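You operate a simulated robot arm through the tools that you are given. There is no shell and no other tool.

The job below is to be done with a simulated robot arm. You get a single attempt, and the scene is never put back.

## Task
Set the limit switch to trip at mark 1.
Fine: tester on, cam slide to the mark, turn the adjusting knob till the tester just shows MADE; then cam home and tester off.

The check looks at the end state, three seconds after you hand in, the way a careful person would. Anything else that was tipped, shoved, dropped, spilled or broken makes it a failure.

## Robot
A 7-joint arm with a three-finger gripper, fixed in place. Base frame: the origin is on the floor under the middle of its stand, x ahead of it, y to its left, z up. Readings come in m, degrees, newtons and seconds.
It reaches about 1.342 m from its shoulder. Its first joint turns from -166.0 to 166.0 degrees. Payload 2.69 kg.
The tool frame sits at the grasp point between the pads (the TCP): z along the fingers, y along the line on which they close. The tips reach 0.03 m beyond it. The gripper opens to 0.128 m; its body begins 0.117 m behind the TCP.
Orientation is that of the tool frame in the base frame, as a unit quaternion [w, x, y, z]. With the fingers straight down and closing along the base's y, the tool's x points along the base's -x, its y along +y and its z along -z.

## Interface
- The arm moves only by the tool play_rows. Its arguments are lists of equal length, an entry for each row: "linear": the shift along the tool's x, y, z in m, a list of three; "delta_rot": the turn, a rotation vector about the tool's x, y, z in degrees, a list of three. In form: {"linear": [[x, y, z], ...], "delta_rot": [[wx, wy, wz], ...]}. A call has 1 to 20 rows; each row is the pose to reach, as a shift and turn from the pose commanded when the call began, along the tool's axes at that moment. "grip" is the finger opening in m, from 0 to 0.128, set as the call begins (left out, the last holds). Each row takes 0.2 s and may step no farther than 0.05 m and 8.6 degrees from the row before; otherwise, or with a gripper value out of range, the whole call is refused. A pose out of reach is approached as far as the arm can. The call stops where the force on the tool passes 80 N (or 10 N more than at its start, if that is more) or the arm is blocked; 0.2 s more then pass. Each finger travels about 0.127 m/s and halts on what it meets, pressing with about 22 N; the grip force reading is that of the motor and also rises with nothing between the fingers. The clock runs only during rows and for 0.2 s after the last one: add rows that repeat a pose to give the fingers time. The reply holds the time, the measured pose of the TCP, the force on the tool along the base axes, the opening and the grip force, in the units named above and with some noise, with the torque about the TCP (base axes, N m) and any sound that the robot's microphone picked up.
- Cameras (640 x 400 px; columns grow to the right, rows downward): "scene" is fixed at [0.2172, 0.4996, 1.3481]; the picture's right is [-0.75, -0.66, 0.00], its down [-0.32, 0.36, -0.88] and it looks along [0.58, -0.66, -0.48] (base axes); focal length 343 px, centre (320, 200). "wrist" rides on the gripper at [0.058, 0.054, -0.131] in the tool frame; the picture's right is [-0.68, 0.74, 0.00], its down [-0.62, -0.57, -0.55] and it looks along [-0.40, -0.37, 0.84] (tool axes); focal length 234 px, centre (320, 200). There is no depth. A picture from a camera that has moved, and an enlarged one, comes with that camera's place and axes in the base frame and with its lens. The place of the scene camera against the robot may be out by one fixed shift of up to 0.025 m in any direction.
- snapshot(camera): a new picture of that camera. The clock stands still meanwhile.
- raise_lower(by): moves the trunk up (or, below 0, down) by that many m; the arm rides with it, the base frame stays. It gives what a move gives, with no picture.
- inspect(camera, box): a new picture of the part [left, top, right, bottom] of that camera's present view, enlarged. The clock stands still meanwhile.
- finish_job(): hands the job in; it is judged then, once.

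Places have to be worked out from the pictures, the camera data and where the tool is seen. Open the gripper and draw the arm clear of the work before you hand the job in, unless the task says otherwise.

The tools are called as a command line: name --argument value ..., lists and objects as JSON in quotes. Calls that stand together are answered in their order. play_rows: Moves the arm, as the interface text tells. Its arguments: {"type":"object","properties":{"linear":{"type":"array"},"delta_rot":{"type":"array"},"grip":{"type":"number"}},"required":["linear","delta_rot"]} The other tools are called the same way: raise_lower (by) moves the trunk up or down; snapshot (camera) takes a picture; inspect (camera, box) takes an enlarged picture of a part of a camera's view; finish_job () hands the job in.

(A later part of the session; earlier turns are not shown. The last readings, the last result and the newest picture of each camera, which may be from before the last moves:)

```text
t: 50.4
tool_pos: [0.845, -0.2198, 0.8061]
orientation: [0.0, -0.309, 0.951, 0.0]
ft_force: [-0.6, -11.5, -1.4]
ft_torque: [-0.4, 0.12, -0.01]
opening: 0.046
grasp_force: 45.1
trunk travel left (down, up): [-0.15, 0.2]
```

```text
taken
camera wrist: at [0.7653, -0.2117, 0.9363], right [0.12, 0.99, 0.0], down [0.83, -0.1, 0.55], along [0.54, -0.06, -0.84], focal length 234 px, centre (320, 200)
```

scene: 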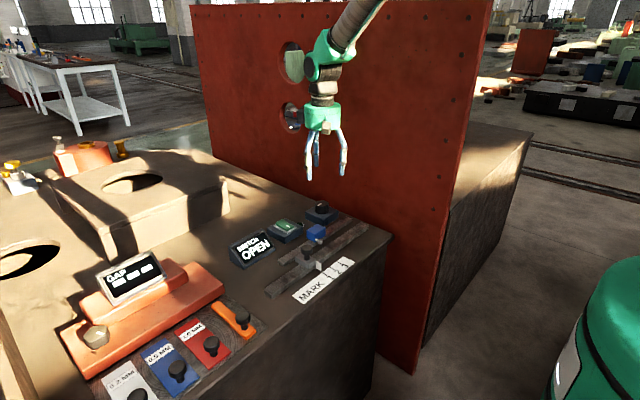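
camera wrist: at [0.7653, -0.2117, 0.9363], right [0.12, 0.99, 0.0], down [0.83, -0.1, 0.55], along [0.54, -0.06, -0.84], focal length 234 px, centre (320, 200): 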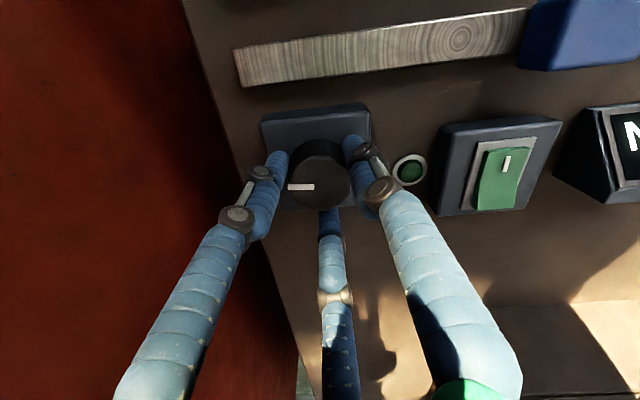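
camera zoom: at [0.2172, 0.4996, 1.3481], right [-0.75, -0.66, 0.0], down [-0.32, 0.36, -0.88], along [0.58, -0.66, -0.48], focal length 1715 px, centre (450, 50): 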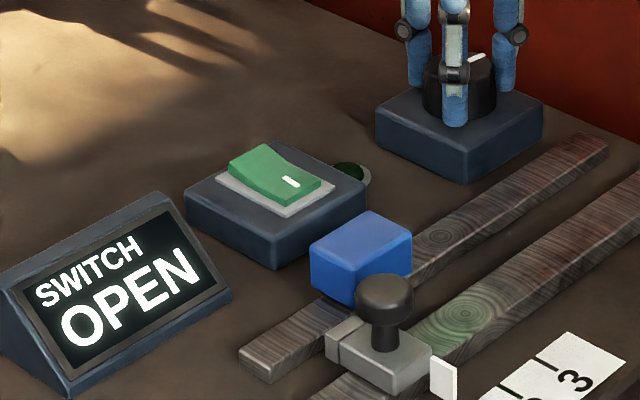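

It's gripped with balanced forces. I'll turn 4° (about 1.3 mm) at a time and check the display.

play_rows --linear '[[0, 0, 0], [0, 0, 0], [0, 0, 0]]' --delta_rot '[[0, 0, -2], [0, 0, -4], [0, 0, -4]]' --grip 0.03

inspect --camera "scene" --box '[230, 190, 358, 270]'

```text
t: 51.2
tool_pos: [0.8443, -0.2202, 0.806]
orientation: [0.0, -0.342, 0.94, 0.0]
ft_force: [-1.8, -12.4, 0.0]
ft_torque: [-0.4, 0.1, 0.02]
opening: 0.0457
grasp_force: 44.9
trunk travel left (down, up): [-0.15, 0.2]
```

```text
5.00 times, centred on (294, 230) of scene
camera zoom: at [0.2172, 0.4996, 1.3481], right [-0.75, -0.66, 0.0], down [-0.32, 0.36, -0.88], along [0.58, -0.66, -0.48], focal length 1715 px, centre (450, 50)
```

zoom: 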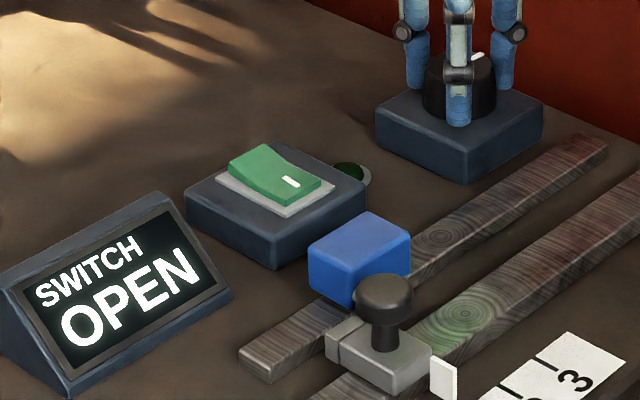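

It's still OPEN, so I'll turn another 4°.

play_rows --linear '[[0, 0, 0], [0, 0, 0], [0, 0, 0]]' --delta_rot '[[0, 0, -2], [0, 0, -4], [0, 0, -4]]' --grip 0.03

inspect --camera "scene" --box '[230, 190, 358, 270]'

```text
t: 52.0
tool_pos: [0.8445, -0.2209, 0.8044]
orientation: [0.0, -0.374, 0.927, 0.0]
ft_force: [-0.6, -23.5, -4.8]
ft_torque: [-0.93, -0.05, -0.05]
opening: 0.0457
grasp_force: 45.3
trunk travel left (down, up): [-0.15, 0.2]
```

```text
5.00 times, centred on (294, 230) of scene
camera zoom: at [0.2172, 0.4996, 1.3481], right [-0.75, -0.66, 0.0], down [-0.32, 0.36, -0.88], along [0.58, -0.66, -0.48], focal length 1715 px, centre (450, 50)
```

zoom: 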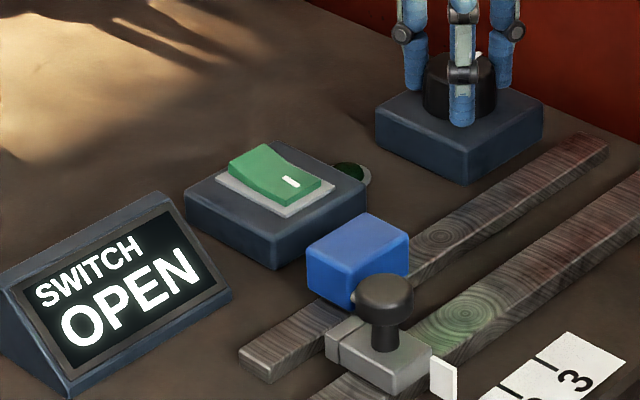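

It's still OPEN. I'll recentre slightly (side load -23 N in y) while turning another 4°.

play_rows --linear '[[0.0006, -0.0006, 0], [0.0006, -0.0006, 0], [0.0006, -0.0006, 0]]' --delta_rot '[[0, 0, -2], [0, 0, -4], [0, 0, -4]]' --grip 0.03

inspect --camera "scene" --box '[230, 190, 358, 270]'

```text
t: 52.8
tool_pos: [0.8448, -0.2209, 0.8048]
orientation: [0.0, -0.407, 0.914, 0.0]
ft_force: [2.8, -9.8, -5.7]
ft_torque: [-0.08, -0.07, 0.01]
opening: 0.046
grasp_force: 45.1
trunk travel left (down, up): [-0.15, 0.2]
```

```text
5.00 times, centred on (294, 230) of scene
camera zoom: at [0.2172, 0.4996, 1.3481], right [-0.75, -0.66, 0.0], down [-0.32, 0.36, -0.88], along [0.58, -0.66, -0.48], focal length 1715 px, centre (450, 50)
```

zoom: 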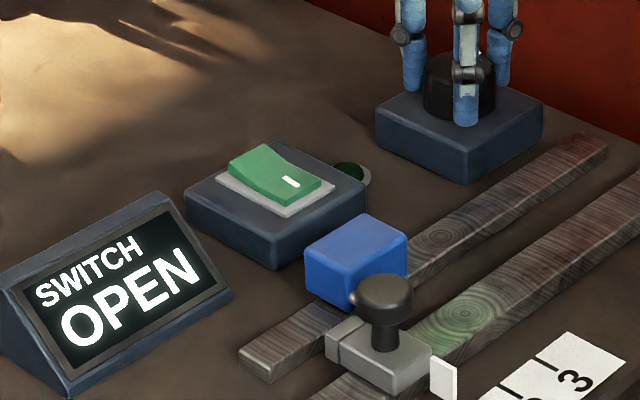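

The roller is emerging on the left of the handle. I'll zoom in to see how close it is to the cam lobe.

inspect --camera "scene" --box '[284, 230, 324, 265]'

inspect --camera "scene" --box '[290, 242, 314, 262]'

```text
11.43 times, centred on (304, 248) of scene
camera zoom: at [0.2172, 0.4996, 1.3481], right [-0.75, -0.66, 0.0], down [-0.32, 0.36, -0.88], along [0.58, -0.66, -0.48], focal length 3920 px, centre (503, -343)
```

zoom: 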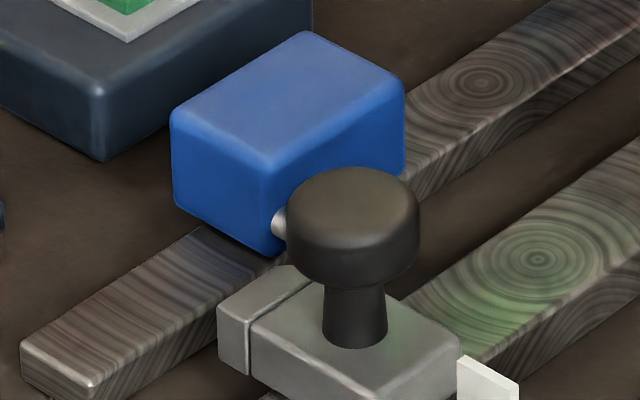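

```text
16.00 times, centred on (302, 252) of scene
camera zoom: at [0.2172, 0.4996, 1.3481], right [-0.75, -0.66, 0.0], down [-0.32, 0.36, -0.88], along [0.58, -0.66, -0.48], focal length 5488 px, centre (608, -632)
```

zoom: 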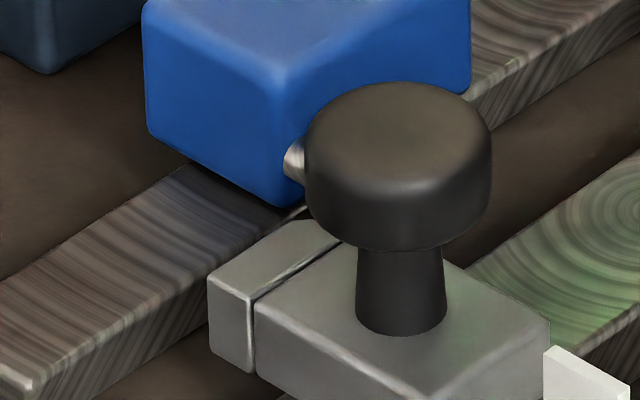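

The lobe's chamfered ramp sits near the leading end of the block and the roller is just short of it. I'll continue with 3° steps.

play_rows --linear '[[0, 0, 0], [0, 0, 0]]' --delta_rot '[[0, 0, -3], [0, 0, -3]]' --grip 0.03

inspect --camera "scene" --box '[230, 215, 326, 275]'

```text
t: 53.4
tool_pos: [0.8446, -0.22, 0.8049]
orientation: [0.0, -0.43, 0.903, 0.001]
ft_force: [0.7, 2.4, 0.7]
ft_torque: [0.28, 0.12, 0.01]
opening: 0.0457
grasp_force: 44.8
trunk travel left (down, up): [-0.15, 0.2]
```

```text
6.67 times, centred on (278, 245) of scene
camera zoom: at [0.2172, 0.4996, 1.3481], right [-0.75, -0.66, 0.0], down [-0.32, 0.36, -0.88], along [0.58, -0.66, -0.48], focal length 2286 px, centre (600, -100)
```

zoom: 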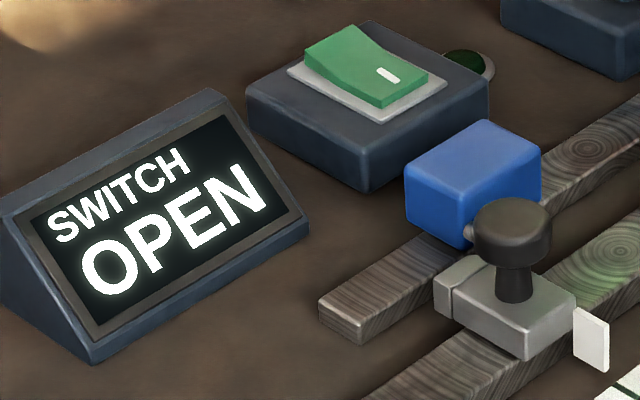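

It still reads OPEN with low forces, so I'll turn another 3°.

play_rows --linear '[[0, 0, 0], [0, 0, 0]]' --delta_rot '[[0, 0, -3], [0, 0, -3]]' --grip 0.03

inspect --camera "scene" --box '[230, 215, 326, 275]'

```text
t: 54.0
tool_pos: [0.845, -0.2199, 0.8039]
orientation: [-0.001, -0.453, 0.891, 0.0]
ft_force: [-4.3, 7.3, 7.5]
ft_torque: [0.39, 0.34, -0.02]
opening: 0.0456
grasp_force: 44.3
trunk travel left (down, up): [-0.15, 0.2]
```

```text
6.67 times, centred on (278, 245) of scene
camera zoom: at [0.2172, 0.4996, 1.3481], right [-0.75, -0.66, 0.0], down [-0.32, 0.36, -0.88], along [0.58, -0.66, -0.48], focal length 2286 px, centre (600, -100)
```

zoom: 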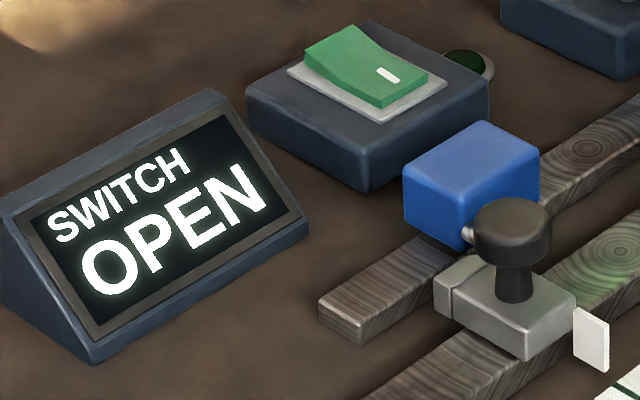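

It's still OPEN; another 3°.

play_rows --linear '[[0, 0, 0], [0, 0, 0]]' --delta_rot '[[0, 0, -3], [0, 0, -3]]' --grip 0.03

inspect --camera "scene" --box '[230, 215, 326, 275]'

```text
t: 54.6
tool_pos: [0.8445, -0.2204, 0.804]
orientation: [0.0, -0.478, 0.879, 0.0]
ft_force: [3.2, 11.2, 4.6]
ft_torque: [0.31, -0.21, -0.01]
opening: 0.0458
grasp_force: 44.9
trunk travel left (down, up): [-0.15, 0.2]
```

```text
6.67 times, centred on (278, 245) of scene
camera zoom: at [0.2172, 0.4996, 1.3481], right [-0.75, -0.66, 0.0], down [-0.32, 0.36, -0.88], along [0.58, -0.66, -0.48], focal length 2286 px, centre (600, -100)
```

zoom: 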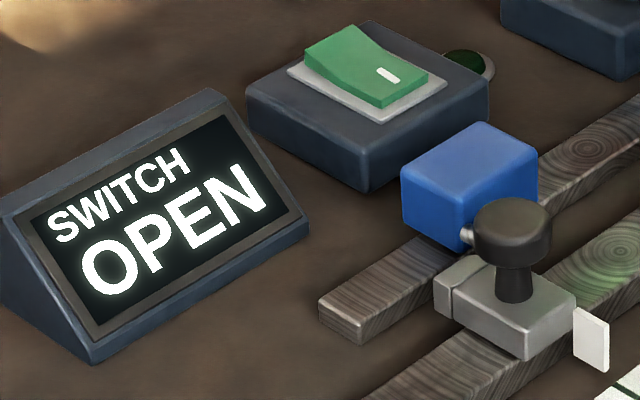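

It still shows OPEN; another 3°.

play_rows --linear '[[0, 0, 0], [0, 0, 0]]' --delta_rot '[[0, 0, -3], [0, 0, -3]]' --grip 0.03

inspect --camera "scene" --box '[230, 215, 326, 275]'

```text
t: 55.2
tool_pos: [0.844, -0.2201, 0.805]
orientation: [0.0, -0.501, 0.866, 0.0]
ft_force: [1.3, 5.5, 7.4]
ft_torque: [0.09, -0.05, 0.01]
opening: 0.0457
grasp_force: 44.9
trunk travel left (down, up): [-0.15, 0.2]
```

```text
6.67 times, centred on (278, 245) of scene
camera zoom: at [0.2172, 0.4996, 1.3481], right [-0.75, -0.66, 0.0], down [-0.32, 0.36, -0.88], along [0.58, -0.66, -0.48], focal length 2286 px, centre (600, -100)
```

zoom: 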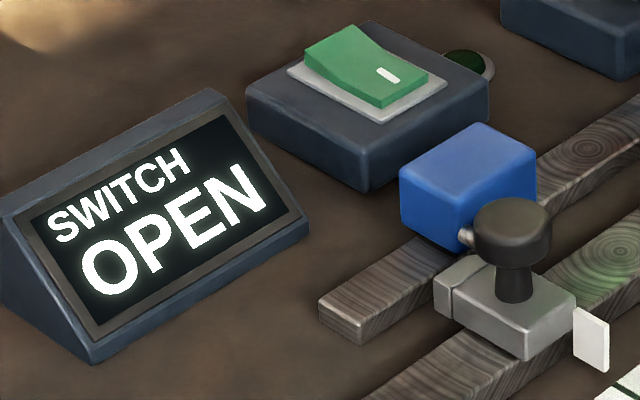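

It's still OPEN. I'll take another 3° and view both the display and a close-up of the roller and lobe.

play_rows --linear '[[0, 0, 0], [0, 0, 0]]' --delta_rot '[[0, 0, -3], [0, 0, -3]]' --grip 0.03

inspect --camera "scene" --box '[230, 215, 326, 275]'

inspect --camera "scene" --box '[290, 242, 314, 262]'

```text
t: 55.8
tool_pos: [0.8435, -0.2207, 0.8056]
orientation: [0.001, -0.523, 0.852, 0.0]
ft_force: [2.8, 1.0, 9.2]
ft_torque: [-0.07, -0.13, 0.01]
opening: 0.0456
grasp_force: 44.8
trunk travel left (down, up): [-0.15, 0.2]
```

```text
6.67 times, centred on (278, 245) of scene
camera zoom: at [0.2172, 0.4996, 1.3481], right [-0.75, -0.66, 0.0], down [-0.32, 0.36, -0.88], along [0.58, -0.66, -0.48], focal length 2286 px, centre (600, -100)
```

zoom: 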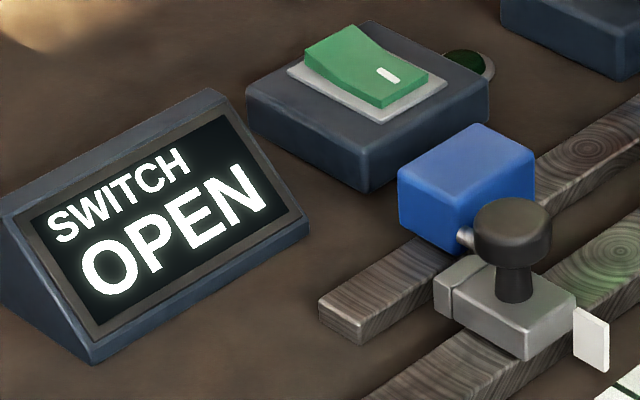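

```text
16.00 times, centred on (302, 252) of scene
camera zoom: at [0.2172, 0.4996, 1.3481], right [-0.75, -0.66, 0.0], down [-0.32, 0.36, -0.88], along [0.58, -0.66, -0.48], focal length 5488 px, centre (608, -632)
```

zoom: 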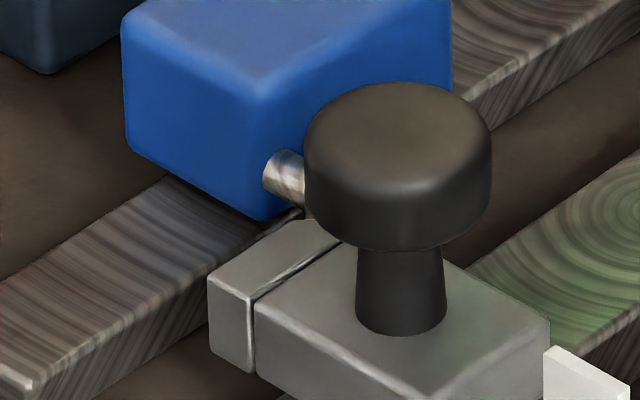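

The roller is now very close to the lobe's chamfer. I'll go on with 2° steps.

play_rows --linear '[[0, 0, 0], [0, 0, 0]]' --delta_rot '[[0, 0, -2], [0, 0, -2]]' --grip 0.03

inspect --camera "scene" --box '[230, 215, 326, 275]'

```text
t: 56.4
tool_pos: [0.8449, -0.221, 0.8055]
orientation: [0.0, -0.537, 0.844, -0.001]
ft_force: [9.2, 1.0, 5.9]
ft_torque: [0.04, -0.44, -0.01]
opening: 0.0457
grasp_force: 44.5
trunk travel left (down, up): [-0.15, 0.2]
```

```text
6.67 times, centred on (278, 245) of scene
camera zoom: at [0.2172, 0.4996, 1.3481], right [-0.75, -0.66, 0.0], down [-0.32, 0.36, -0.88], along [0.58, -0.66, -0.48], focal length 2286 px, centre (600, -100)
```

zoom: 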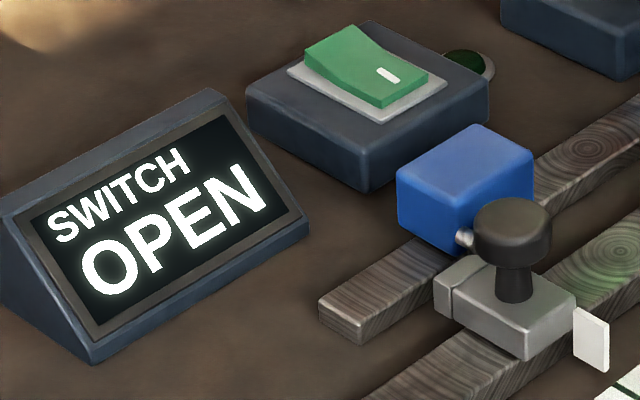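

It's still OPEN; 2° more.

play_rows --linear '[[0, 0, 0], [0, 0, 0]]' --delta_rot '[[0, 0, -2], [0, 0, -2]]' --grip 0.03

inspect --camera "scene" --box '[230, 215, 326, 275]'

```text
t: 57.0
tool_pos: [0.8439, -0.221, 0.8043]
orientation: [0.001, -0.553, 0.833, -0.001]
ft_force: [15.8, 4.2, 9.1]
ft_torque: [0.19, -0.56, 0.01]
opening: 0.0457
grasp_force: 45.1
trunk travel left (down, up): [-0.15, 0.2]
```

```text
6.67 times, centred on (278, 245) of scene
camera zoom: at [0.2172, 0.4996, 1.3481], right [-0.75, -0.66, 0.0], down [-0.32, 0.36, -0.88], along [0.58, -0.66, -0.48], focal length 2286 px, centre (600, -100)
```

zoom: 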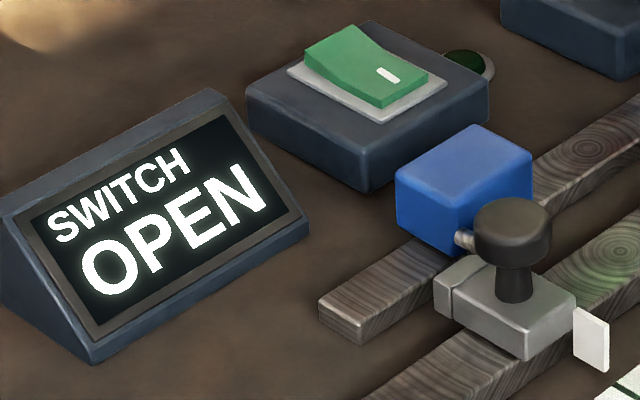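

It's still OPEN; 2° more with a slight recentring in +x.

play_rows --linear '[[-0.0003, -0.0006, 0], [-0.0003, -0.0006, 0]]' --delta_rot '[[0, 0, -2], [0, 0, -2]]' --grip 0.03

inspect --camera "scene" --box '[230, 215, 326, 275]'

```text
t: 57.6
tool_pos: [0.8439, -0.221, 0.8056]
orientation: [0.0, -0.566, 0.824, 0.001]
ft_force: [12.8, 11.1, 14.8]
ft_torque: [0.48, -0.35, -0.01]
opening: 0.046
grasp_force: 45.4
trunk travel left (down, up): [-0.15, 0.2]
```

```text
6.67 times, centred on (278, 245) of scene
camera zoom: at [0.2172, 0.4996, 1.3481], right [-0.75, -0.66, 0.0], down [-0.32, 0.36, -0.88], along [0.58, -0.66, -0.48], focal length 2286 px, centre (600, -100)
```

zoom: 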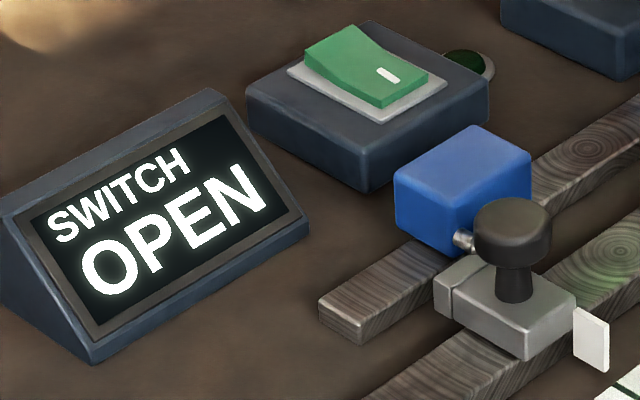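

It's still OPEN; 2° more.

play_rows --linear '[[0, 0, 0], [0, 0, 0]]' --delta_rot '[[0, 0, -2], [0, 0, -2]]' --grip 0.03

inspect --camera "scene" --box '[230, 215, 326, 275]'

inspect --camera "scene" --box '[290, 242, 314, 262]'

```text
t: 58.2
tool_pos: [0.8455, -0.2207, 0.8041]
orientation: [0.0, -0.581, 0.814, -0.001]
ft_force: [14.1, 11.4, 15.5]
ft_torque: [0.48, -0.4, -0.01]
opening: 0.0458
grasp_force: 44.7
trunk travel left (down, up): [-0.15, 0.2]
```

```text
6.67 times, centred on (278, 245) of scene
camera zoom: at [0.2172, 0.4996, 1.3481], right [-0.75, -0.66, 0.0], down [-0.32, 0.36, -0.88], along [0.58, -0.66, -0.48], focal length 2286 px, centre (600, -100)
```

zoom: 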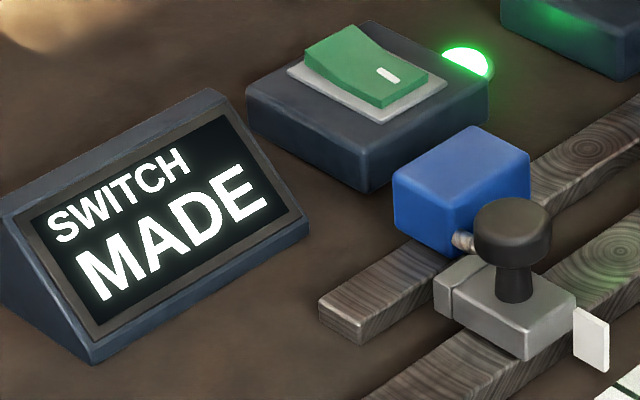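

```text
16.00 times, centred on (302, 252) of scene
camera zoom: at [0.2172, 0.4996, 1.3481], right [-0.75, -0.66, 0.0], down [-0.32, 0.36, -0.88], along [0.58, -0.66, -0.48], focal length 5488 px, centre (608, -632)
```

zoom: 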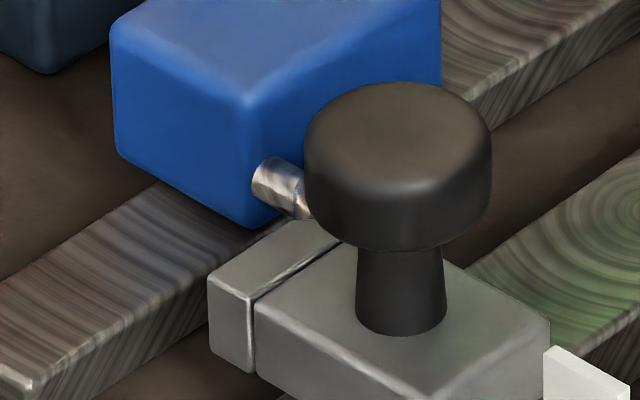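

The tester just switched to MADE on the last 2° step, and the lamp lit. I'll release the knob gently and check that the display stays MADE.

play_rows --linear '[[0, 0, 0], [0, 0, 0], [0, 0, 0]]' --delta_rot '[[0, 0, 0], [0, 0, 0], [0, 0, 0]]' --grip 0.08

inspect --camera "scene" --box '[230, 190, 358, 270]'

inspect --camera "scene" --box '[290, 242, 314, 262]'

```text
t: 59.0
tool_pos: [0.8439, -0.2204, 0.8041]
orientation: [-0.001, -0.58, 0.814, 0.001]
ft_force: [0.0, 0.3, -0.7]
ft_torque: [-0.02, 0.02, -0.03]
opening: 0.0797
grasp_force: 0.0
trunk travel left (down, up): [-0.15, 0.2]
```

```text
5.00 times, centred on (294, 230) of scene
camera zoom: at [0.2172, 0.4996, 1.3481], right [-0.75, -0.66, 0.0], down [-0.32, 0.36, -0.88], along [0.58, -0.66, -0.48], focal length 1715 px, centre (450, 50)
```

zoom: 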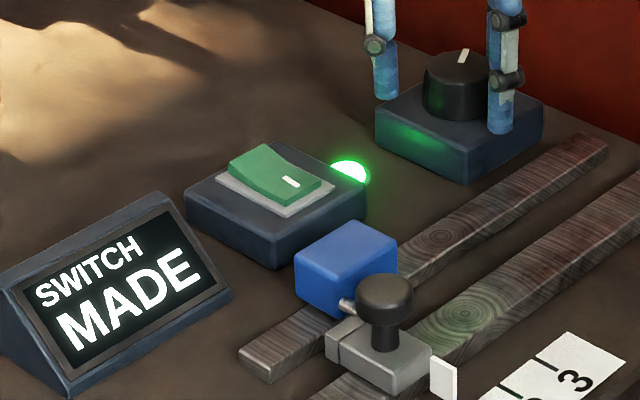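

```text
16.00 times, centred on (302, 252) of scene
camera zoom: at [0.2172, 0.4996, 1.3481], right [-0.75, -0.66, 0.0], down [-0.32, 0.36, -0.88], along [0.58, -0.66, -0.48], focal length 5488 px, centre (608, -632)
```

zoom: 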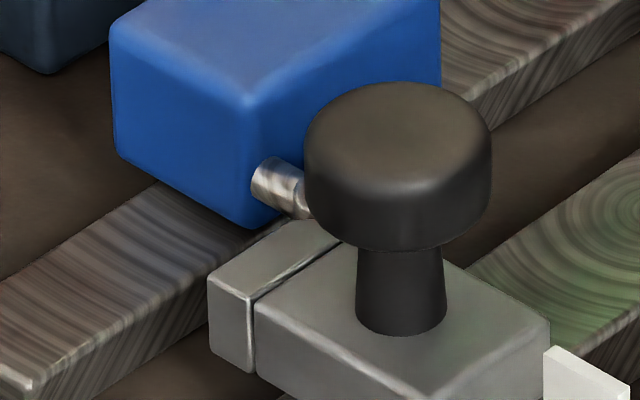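

It stays MADE with the fingers open. The switch body is now close to the cam, so for re-gripping the handle I need a yaw with no finger in the (+x,-y) direction. I'll lift and rotate +16°, which puts the fingers at about -95°, 25° and 145°.

play_rows --linear '[[0, 0, -0.03], [0, 0, -0.07], [0, 0, -0.11], [0, 0, -0.12], [0, 0, -0.12], [0, 0, -0.12]]' --delta_rot '[[0, 0, 0], [0, 0, 0], [0, 0, 0], [0, 0, 8], [0, 0, 16], [0, 0, 16]]' --grip 0.08

snapshot --camera "wrist"

```text
t: 60.4
tool_pos: [0.8447, -0.22, 0.9239]
orientation: [0.001, -0.462, 0.887, 0.0]
ft_force: [1.2, -0.8, 0.3]
ft_torque: [0.0, 0.01, -0.02]
opening: 0.0801
grasp_force: 0.0
trunk travel left (down, up): [-0.15, 0.2]
```

```text
taken
camera wrist: at [0.7661, -0.2376, 1.0567], right [-0.21, 0.98, 0.0], down [0.82, 0.18, 0.55], along [0.54, 0.12, -0.84], focal length 234 px, centre (320, 200)
```

wrist: 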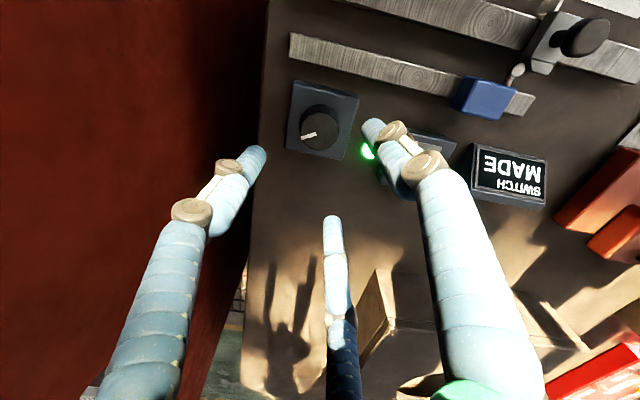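

I'll translate to above the cam handle at about (0.710, -0.006), staying at z≈0.924.

play_rows --linear '[[-0.0164, 0.0389, 0], [-0.0327, 0.0777, 0], [-0.0491, 0.1166, 0], [-0.0655, 0.1555, 0], [-0.0818, 0.1943, 0], [-0.0982, 0.2332, 0], [-0.0982, 0.2332, 0]]' --delta_rot '[[0, 0, 0], [0, 0, 0], [0, 0, 0], [0, 0, 0], [0, 0, 0], [0, 0, 0], [0, 0, 0]]' --grip 0.07

snapshot --camera "wrist"

inspect --camera "wrist" --box '[256, 80, 384, 160]'

```text
t: 62.0
tool_pos: [0.7098, -0.0025, 0.9239]
orientation: [-0.001, -0.46, 0.888, 0.0]
ft_force: [-0.2, 0.7, -0.3]
ft_torque: [-0.06, -0.06, -0.02]
opening: 0.0701
grasp_force: 0.0
trunk travel left (down, up): [-0.15, 0.2]
```

```text
taken
camera wrist: at [0.6321, -0.0202, 1.0547], right [-0.21, 0.98, 0.0], down [0.82, 0.18, 0.55], along [0.54, 0.12, -0.84], focal length 234 px, centre (320, 200)
```

wrist: 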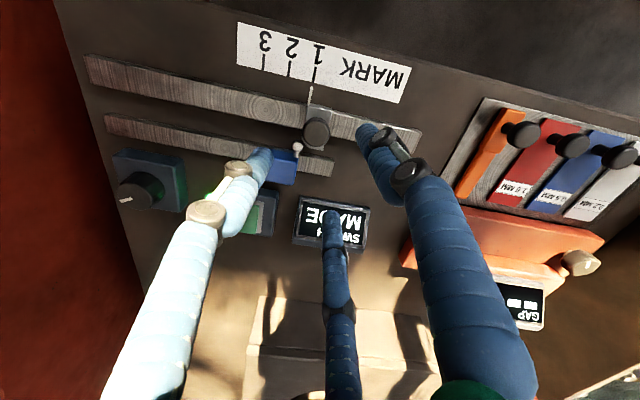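

```text
5.00 times, centred on (320, 120) of wrist
camera zoom: at [0.6321, -0.0202, 1.0547], right [-0.21, 0.98, 0.0], down [0.82, 0.18, 0.55], along [0.54, 0.12, -0.84], focal length 1171 px, centre (320, 600)
```

zoom: 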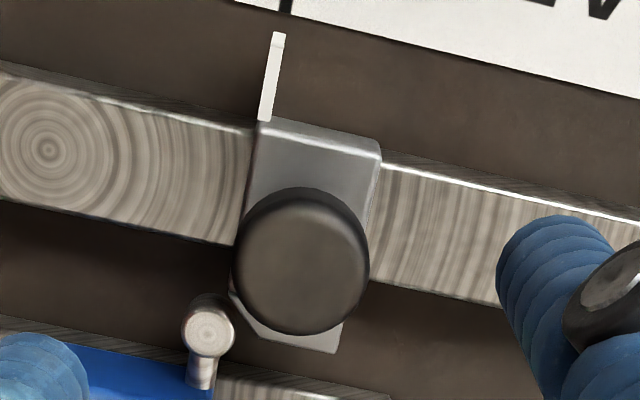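

The roller is touching the lobe's chamfer and the pointer is still in line with tick 1. The handle is at about (0.710, -0.0075), so I'll shift about 4 mm in -y and descend with clear finger spacing.

play_rows --linear '[[0.0033, -0.0023, 0.0], [0.0033, -0.0023, 0.04], [0.0033, -0.0023, 0.08], [0.0033, -0.0023, 0.1], [0.0033, -0.0023, 0.1]]' --delta_rot '[[0, 0, 0], [0, 0, 0], [0, 0, 0], [0, 0, 0], [0, 0, 0]]' --grip 0.07

snapshot --camera "wrist"

inspect --camera "scene" --box '[250, 200, 362, 270]'

```text
t: 63.2
tool_pos: [0.7093, -0.0112, 0.8239]
orientation: [-0.001, -0.462, 0.887, 0.0]
ft_force: [0.1, -0.7, -0.2]
ft_torque: [0.01, 0.03, 0.01]
opening: 0.0699
grasp_force: 0.0
trunk travel left (down, up): [-0.15, 0.2]
```

```text
taken
camera wrist: at [0.6325, -0.0286, 0.9556], right [-0.21, 0.98, 0.0], down [0.82, 0.18, 0.55], along [0.54, 0.12, -0.84], focal length 234 px, centre (320, 200)
```

wrist: 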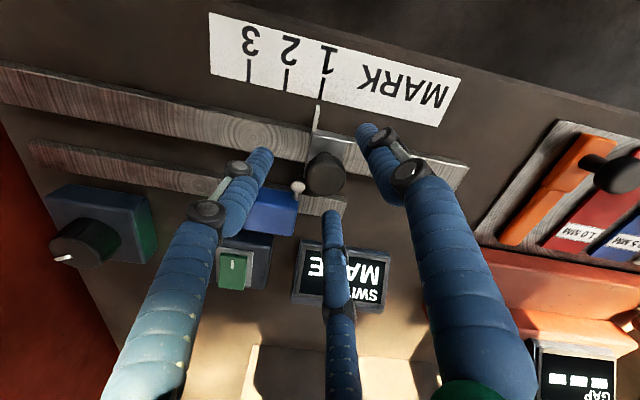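

```text
5.71 times, centred on (306, 235) of scene
camera zoom: at [0.2172, 0.4996, 1.3481], right [-0.75, -0.66, 0.0], down [-0.32, 0.36, -0.88], along [0.58, -0.66, -0.48], focal length 1960 px, centre (400, 0)
```

zoom: 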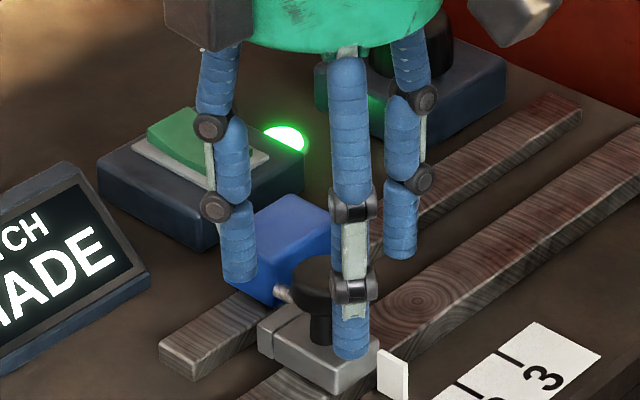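

The head appears about 5 px right of centre, so the TCP is roughly 3–4 mm too far in -y. I'll zoom in to quantify that before the final descent.

inspect --camera "wrist" --box '[272, 140, 368, 200]'

play_rows --linear '[[0, 0, 0]]' --delta_rot '[[0, 0, 0]]' --grip 0.07

```text
6.67 times, centred on (320, 170) of wrist
camera zoom: at [0.6325, -0.0286, 0.9556], right [-0.21, 0.98, 0.0], down [0.82, 0.18, 0.55], along [0.54, 0.12, -0.84], focal length 1561 px, centre (320, 400)
```

zoom: 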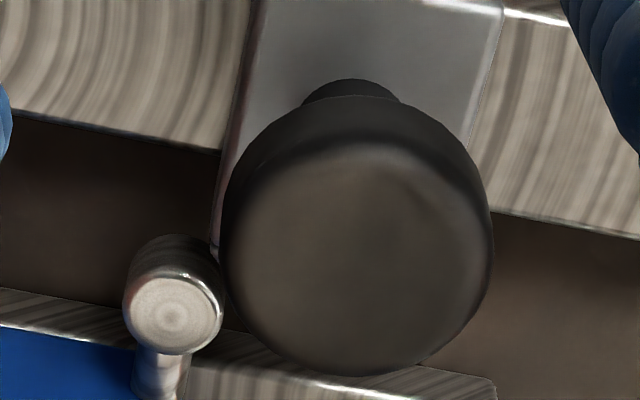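

```text
t: 63.6
tool_pos: [0.7099, -0.0104, 0.8248]
orientation: [0.0, -0.462, 0.887, 0.0]
ft_force: [-0.3, 0.3, -0.2]
ft_torque: [-0.01, 0.0, 0.0]
opening: 0.0701
grasp_force: 0.2
trunk travel left (down, up): [-0.15, 0.2]
```

The handle is about 4.2 mm in +y from the TCP, so I'll correct that and descend to grip height.

play_rows --linear '[[-0.0037, 0.002, 0], [-0.0037, 0.002, 0.012], [-0.0037, 0.002, 0.022], [-0.0037, 0.002, 0.022]]' --delta_rot '[[0, 0, 0], [0, 0, 0], [0, 0, 0], [0, 0, 0]]' --grip 0.07

snapshot --camera "wrist"

inspect --camera "scene" --box '[240, 200, 352, 270]'

```text
t: 64.6
tool_pos: [0.709, -0.007, 0.8024]
orientation: [0.0, -0.462, 0.887, 0.0]
ft_force: [0.1, 0.2, -0.1]
ft_torque: [0.0, 0.01, -0.01]
opening: 0.0702
grasp_force: 0.1
trunk travel left (down, up): [-0.15, 0.2]
```

```text
taken
camera wrist: at [0.631, -0.0235, 0.9328], right [-0.21, 0.98, 0.0], down [0.82, 0.18, 0.55], along [0.54, 0.12, -0.84], focal length 234 px, centre (320, 200)
```

wrist: 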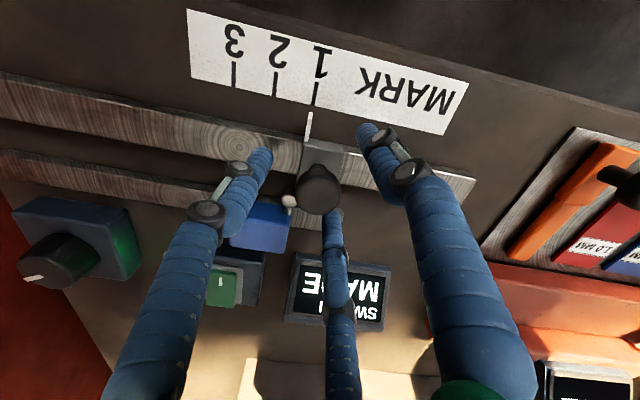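

```text
5.71 times, centred on (296, 235) of scene
camera zoom: at [0.2172, 0.4996, 1.3481], right [-0.75, -0.66, 0.0], down [-0.32, 0.36, -0.88], along [0.58, -0.66, -0.48], focal length 1960 px, centre (457, 0)
```

zoom: 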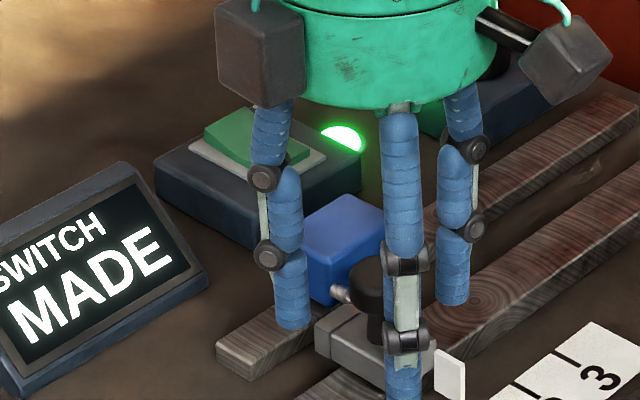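

It's centred now. I'll close on the handle and check the readings.

play_rows --linear '[[0, 0, 0], [0, 0, 0], [0, 0, 0], [0, 0, 0]]' --delta_rot '[[0, 0, 0], [0, 0, 0], [0, 0, 0], [0, 0, 0]]' --grip 0.02

inspect --camera "scene" --box '[240, 200, 352, 270]'

inspect --camera "wrist" --box '[272, 80, 400, 220]'

```text
t: 65.6
tool_pos: [0.7099, -0.0055, 0.8028]
orientation: [0.001, -0.461, 0.887, 0.0]
ft_force: [6.8, 0.1, 11.1]
ft_torque: [-0.03, -0.08, -0.08]
opening: 0.0279
grasp_force: 45.4
trunk travel left (down, up): [-0.15, 0.2]
```

```text
5.71 times, centred on (296, 235) of scene
camera zoom: at [0.2172, 0.4996, 1.3481], right [-0.75, -0.66, 0.0], down [-0.32, 0.36, -0.88], along [0.58, -0.66, -0.48], focal length 1960 px, centre (457, 0)
```

zoom: 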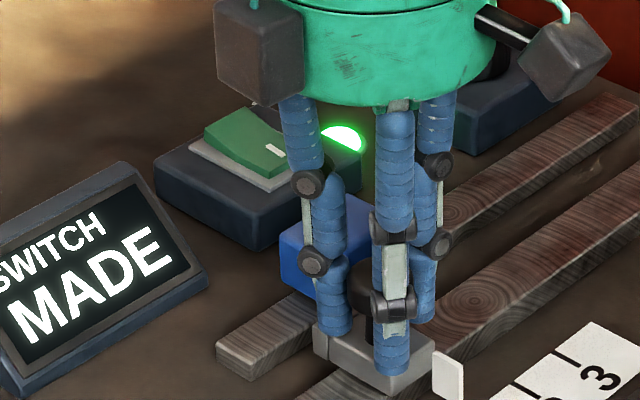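

```text
2.86 times, centred on (336, 150) of wrist
camera zoom: at [0.6315, -0.0235, 0.9338], right [-0.21, 0.98, 0.0], down [0.82, 0.18, 0.55], along [0.54, 0.12, -0.83], focal length 669 px, centre (274, 343)
```

zoom: 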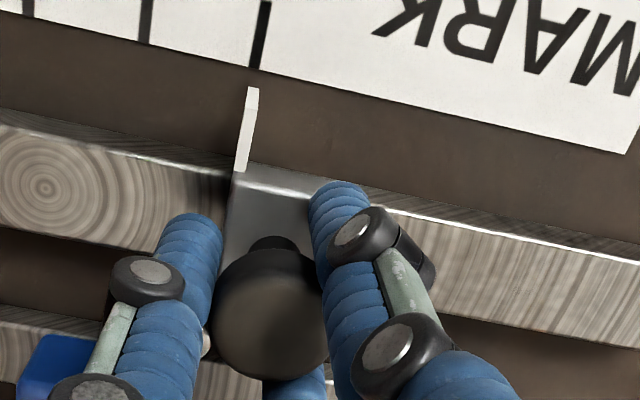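

The handle is gripped with MADE still shown. As a check on the setting, I'll back the cam 2 mm toward home and see whether the tester opens.

play_rows --linear '[[-0.0008, 0.0006, 0], [-0.0016, 0.0011, 0], [-0.0016, 0.0011, 0]]' --delta_rot '[[0, 0, 0], [0, 0, 0], [0, 0, 0]]' --grip 0.02

inspect --camera "scene" --box '[230, 200, 342, 270]'

inspect --camera "wrist" --box '[296, 70, 344, 120]'

```text
t: 66.4
tool_pos: [0.7114, -0.0044, 0.8016]
orientation: [0.0, -0.462, 0.887, 0.0]
ft_force: [0.0, -3.2, 27.4]
ft_torque: [-0.02, 0.2, -0.16]
opening: 0.028
grasp_force: 45.0
trunk travel left (down, up): [-0.15, 0.2]
```

```text
5.71 times, centred on (286, 235) of scene
camera zoom: at [0.2172, 0.4996, 1.3481], right [-0.75, -0.66, 0.0], down [-0.32, 0.36, -0.88], along [0.58, -0.66, -0.48], focal length 1960 px, centre (514, 0)
```

zoom: 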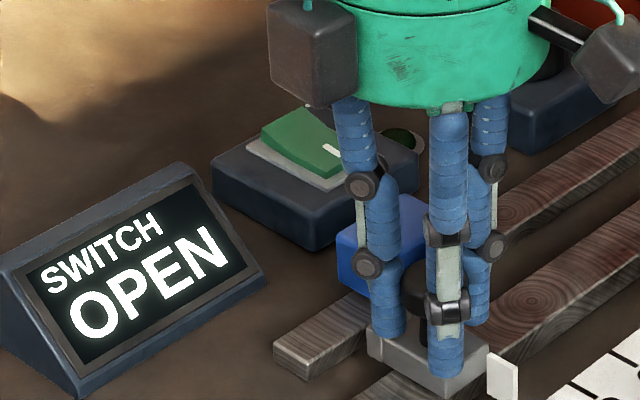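

```text
8.00 times, centred on (320, 95) of wrist
camera zoom: at [0.6316, -0.0216, 0.9338], right [-0.21, 0.98, 0.0], down [0.82, 0.18, 0.55], along [0.54, 0.12, -0.84], focal length 1873 px, centre (320, 1040)
```

zoom: 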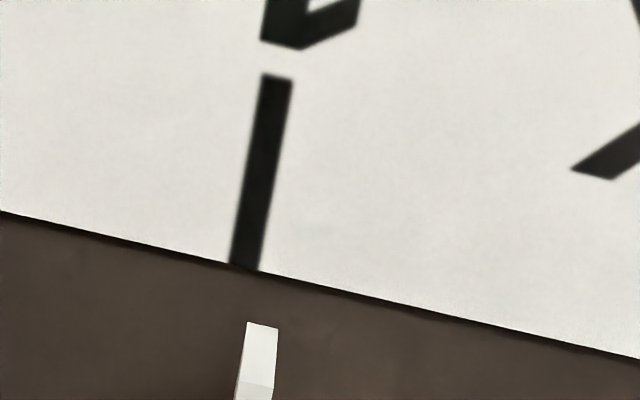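

The tester opens 2 mm short of the mark, so the trip point is at mark 1. Now I'll slide the cam toward home, about 0.112 m first.

play_rows --linear '[[-0.0082, 0.0057, 0], [-0.0205, 0.0143, 0], [-0.0328, 0.0229, 0], [-0.0451, 0.0315, 0], [-0.0573, 0.0402, 0], [-0.0696, 0.0488, 0], [-0.0819, 0.0574, 0], [-0.0917, 0.0642, 0], [-0.0917, 0.0642, 0]]' --delta_rot '[[0, 0, 0], [0, 0, 0], [0, 0, 0], [0, 0, 0], [0, 0, 0], [0, 0, 0], [0, 0, 0], [0, 0, 0], [0, 0, 0]]' --grip 0.02

inspect --camera "scene" --box '[250, 255, 314, 295]'

snapshot --camera "wrist"

```text
t: 68.4
tool_pos: [0.7096, 0.108, 0.8035]
orientation: [-0.001, -0.461, 0.887, 0.0]
ft_force: [-10.8, 2.2, 11.2]
ft_torque: [0.08, 0.65, -0.24]
opening: 0.0281
grasp_force: 44.6
trunk travel left (down, up): [-0.15, 0.2]
```

```text
10.00 times, centred on (282, 275) of scene
camera zoom: at [0.2172, 0.4996, 1.3481], right [-0.75, -0.66, 0.0], down [-0.32, 0.36, -0.88], along [0.58, -0.66, -0.48], focal length 3430 px, centre (700, -550)
```

zoom: 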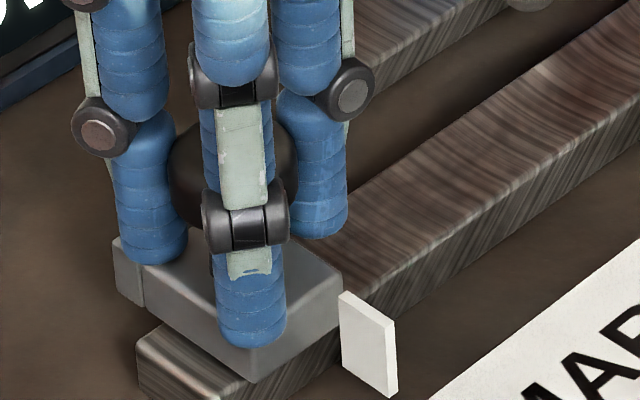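

```text
taken
camera wrist: at [0.6321, 0.0892, 0.934], right [-0.21, 0.98, 0.0], down [0.82, 0.18, 0.55], along [0.53, 0.12, -0.84], focal length 234 px, centre (320, 200)
```

wrist: 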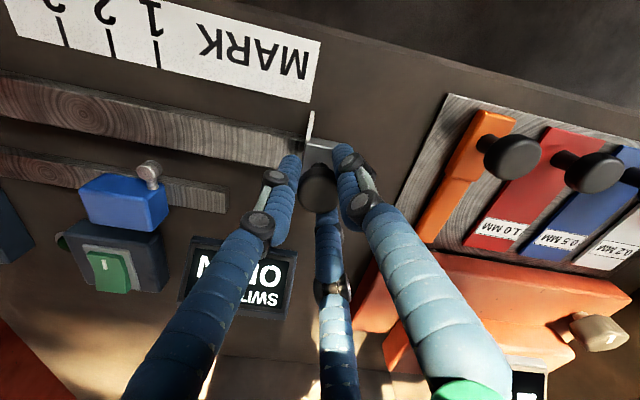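

About 8 mm remains to the original home position. I'll move 7 mm and then compare against the initial picture.

play_rows --linear '[[-0.0025, 0.0017, 0], [-0.0049, 0.0034, 0], [-0.0057, 0.004, 0], [-0.0057, 0.004, 0]]' --delta_rot '[[0, 0, 0], [0, 0, 0], [0, 0, 0], [0, 0, 0]]' --grip 0.02

inspect --camera "scene" --box '[250, 255, 314, 295]'

```text
t: 69.4
tool_pos: [0.7104, 0.1132, 0.8021]
orientation: [0.0, -0.462, 0.887, 0.0]
ft_force: [-19.1, -1.4, 12.0]
ft_torque: [-0.03, 0.23, -0.14]
opening: 0.0282
grasp_force: 45.1
trunk travel left (down, up): [-0.15, 0.2]
```

```text
10.00 times, centred on (282, 275) of scene
camera zoom: at [0.2172, 0.4996, 1.3481], right [-0.75, -0.66, 0.0], down [-0.32, 0.36, -0.88], along [0.58, -0.66, -0.48], focal length 3430 px, centre (700, -550)
```

zoom: 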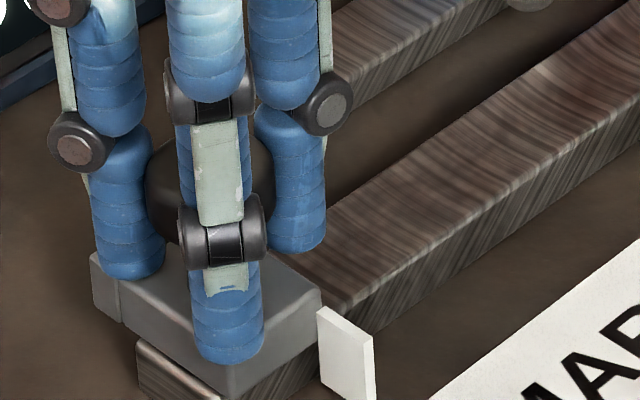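

About 1.2 mm is left to the original home position, so I'll nudge 1.5 mm in +y with a small x relief.

play_rows --linear '[[-0.0009, 0.0013, 0], [-0.0009, 0.0013, 0], [-0.0009, 0.0013, 0]]' --delta_rot '[[0, 0, 0], [0, 0, 0], [0, 0, 0]]' --grip 0.02

inspect --camera "scene" --box '[250, 255, 314, 295]'

```text
t: 70.2
tool_pos: [0.7099, 0.1147, 0.8017]
orientation: [0.0, -0.461, 0.887, 0.0]
ft_force: [-21.2, -9.7, 8.3]
ft_torque: [-0.09, 0.17, -0.22]
opening: 0.0281
grasp_force: 45.3
trunk travel left (down, up): [-0.15, 0.2]
```

```text
10.00 times, centred on (282, 275) of scene
camera zoom: at [0.2172, 0.4996, 1.3481], right [-0.75, -0.66, 0.0], down [-0.32, 0.36, -0.88], along [0.58, -0.66, -0.48], focal length 3430 px, centre (700, -550)
```

zoom: 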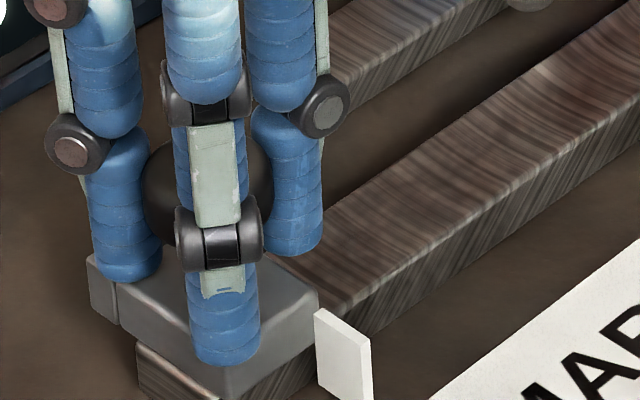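

The plate corner now matches its original home pixel (315, 311), and a light -9.7 N reaction suggests the home stop. I'll release the handle and lift straight up.

play_rows --linear '[[0, 0, 0], [0, 0, 0], [0, 0, 0]]' --delta_rot '[[0, 0, 0], [0, 0, 0], [0, 0, 0]]' --grip 0.07

play_rows --linear '[[0, 0, -0.03], [0, 0, -0.07], [0, 0, -0.11], [0, 0, -0.13], [0, 0, -0.13]]' --delta_rot '[[0, 0, 0], [0, 0, 0], [0, 0, 0], [0, 0, 0], [0, 0, 0]]' --grip 0.07

inspect --camera "scene" --box '[250, 255, 314, 295]'

snapshot --camera "scene"

```text
t: 71.0
tool_pos: [0.7122, 0.1147, 0.8004]
orientation: [0.001, -0.461, 0.887, 0.0]
ft_force: [0.0, 0.5, 0.5]
ft_torque: [0.01, 0.01, 0.01]
opening: 0.0701
grasp_force: 0.1
trunk travel left (down, up): [-0.15, 0.2]
```

```text
t: 72.2
tool_pos: [0.7097, 0.1153, 0.9323]
orientation: [0.0, -0.462, 0.887, 0.0]
ft_force: [0.0, 0.3, 0.3]
ft_torque: [0.02, -0.05, 0.03]
opening: 0.0699
grasp_force: 0.0
trunk travel left (down, up): [-0.15, 0.2]
```

```text
10.00 times, centred on (282, 275) of scene
camera zoom: at [0.2172, 0.4996, 1.3481], right [-0.75, -0.66, 0.0], down [-0.32, 0.36, -0.88], along [0.58, -0.66, -0.48], focal length 3430 px, centre (700, -550)
```

zoom: 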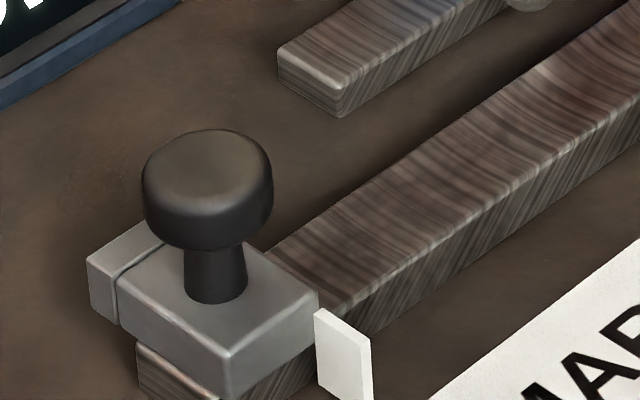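

```text
taken
```

scene: 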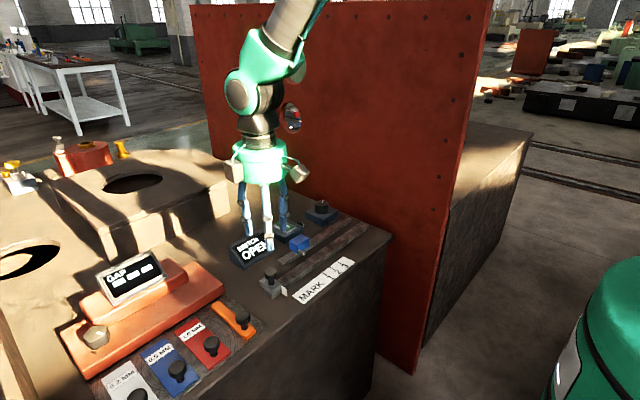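

The cam is exactly back at its original home position. Now for tester off: I'll close the fingers and move above the rocker's raised +x end at about (0.894, -0.080).

play_rows --linear '[[0.009, -0.0438, 0.005], [0.0181, -0.0875, 0.01], [0.0271, -0.1313, 0.015], [0.0361, -0.1751, 0.02], [0.0452, -0.2188, 0.025], [0.0542, -0.2626, 0.03], [0.0542, -0.2626, 0.03], [0.0542, -0.2626, 0.03]]' --delta_rot '[[0, 0, 0], [0, 0, 0], [0, 0, 0], [0, 0, 0], [0, 0, 0], [0, 0, 0], [0, 0, 0], [0, 0, 0]]' --grip 0.0

snapshot --camera "wrist"

inspect --camera "scene" --box '[230, 160, 358, 260]'

```text
t: 74.0
tool_pos: [0.8939, -0.0773, 0.9026]
orientation: [0.0, -0.462, 0.887, 0.0]
ft_force: [0.6, -0.9, 0.1]
ft_torque: [-0.01, 0.01, -0.02]
opening: 0.0023
grasp_force: 21.8
trunk travel left (down, up): [-0.15, 0.2]
```

```text
taken
camera wrist: at [0.8169, -0.0955, 1.0342], right [-0.21, 0.98, 0.0], down [0.82, 0.18, 0.55], along [0.54, 0.12, -0.84], focal length 234 px, centre (320, 200)
```

wrist: 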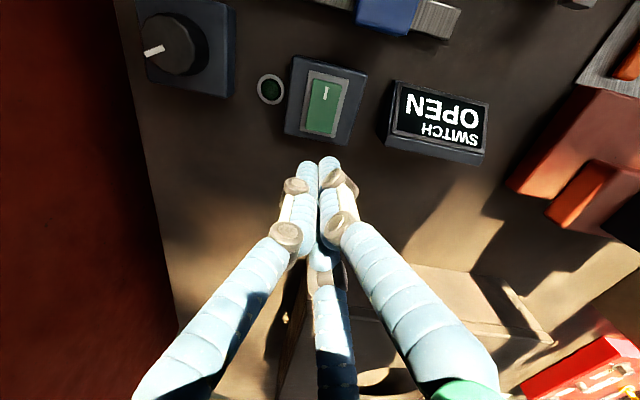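

```text
4.00 times, centred on (294, 210) of scene
camera zoom: at [0.2172, 0.4996, 1.3481], right [-0.75, -0.66, 0.0], down [-0.32, 0.36, -0.88], along [0.58, -0.66, -0.48], focal length 1372 px, centre (424, 160)
```

zoom: 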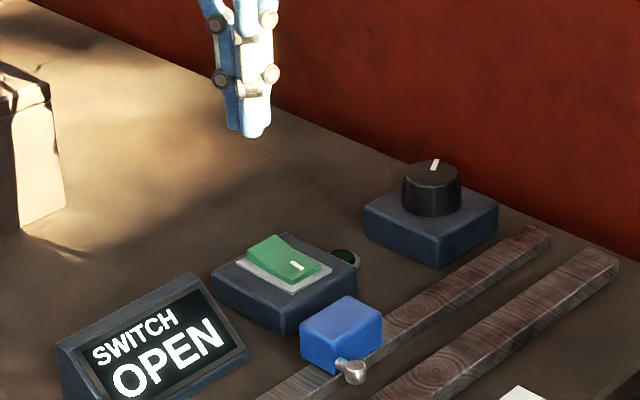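

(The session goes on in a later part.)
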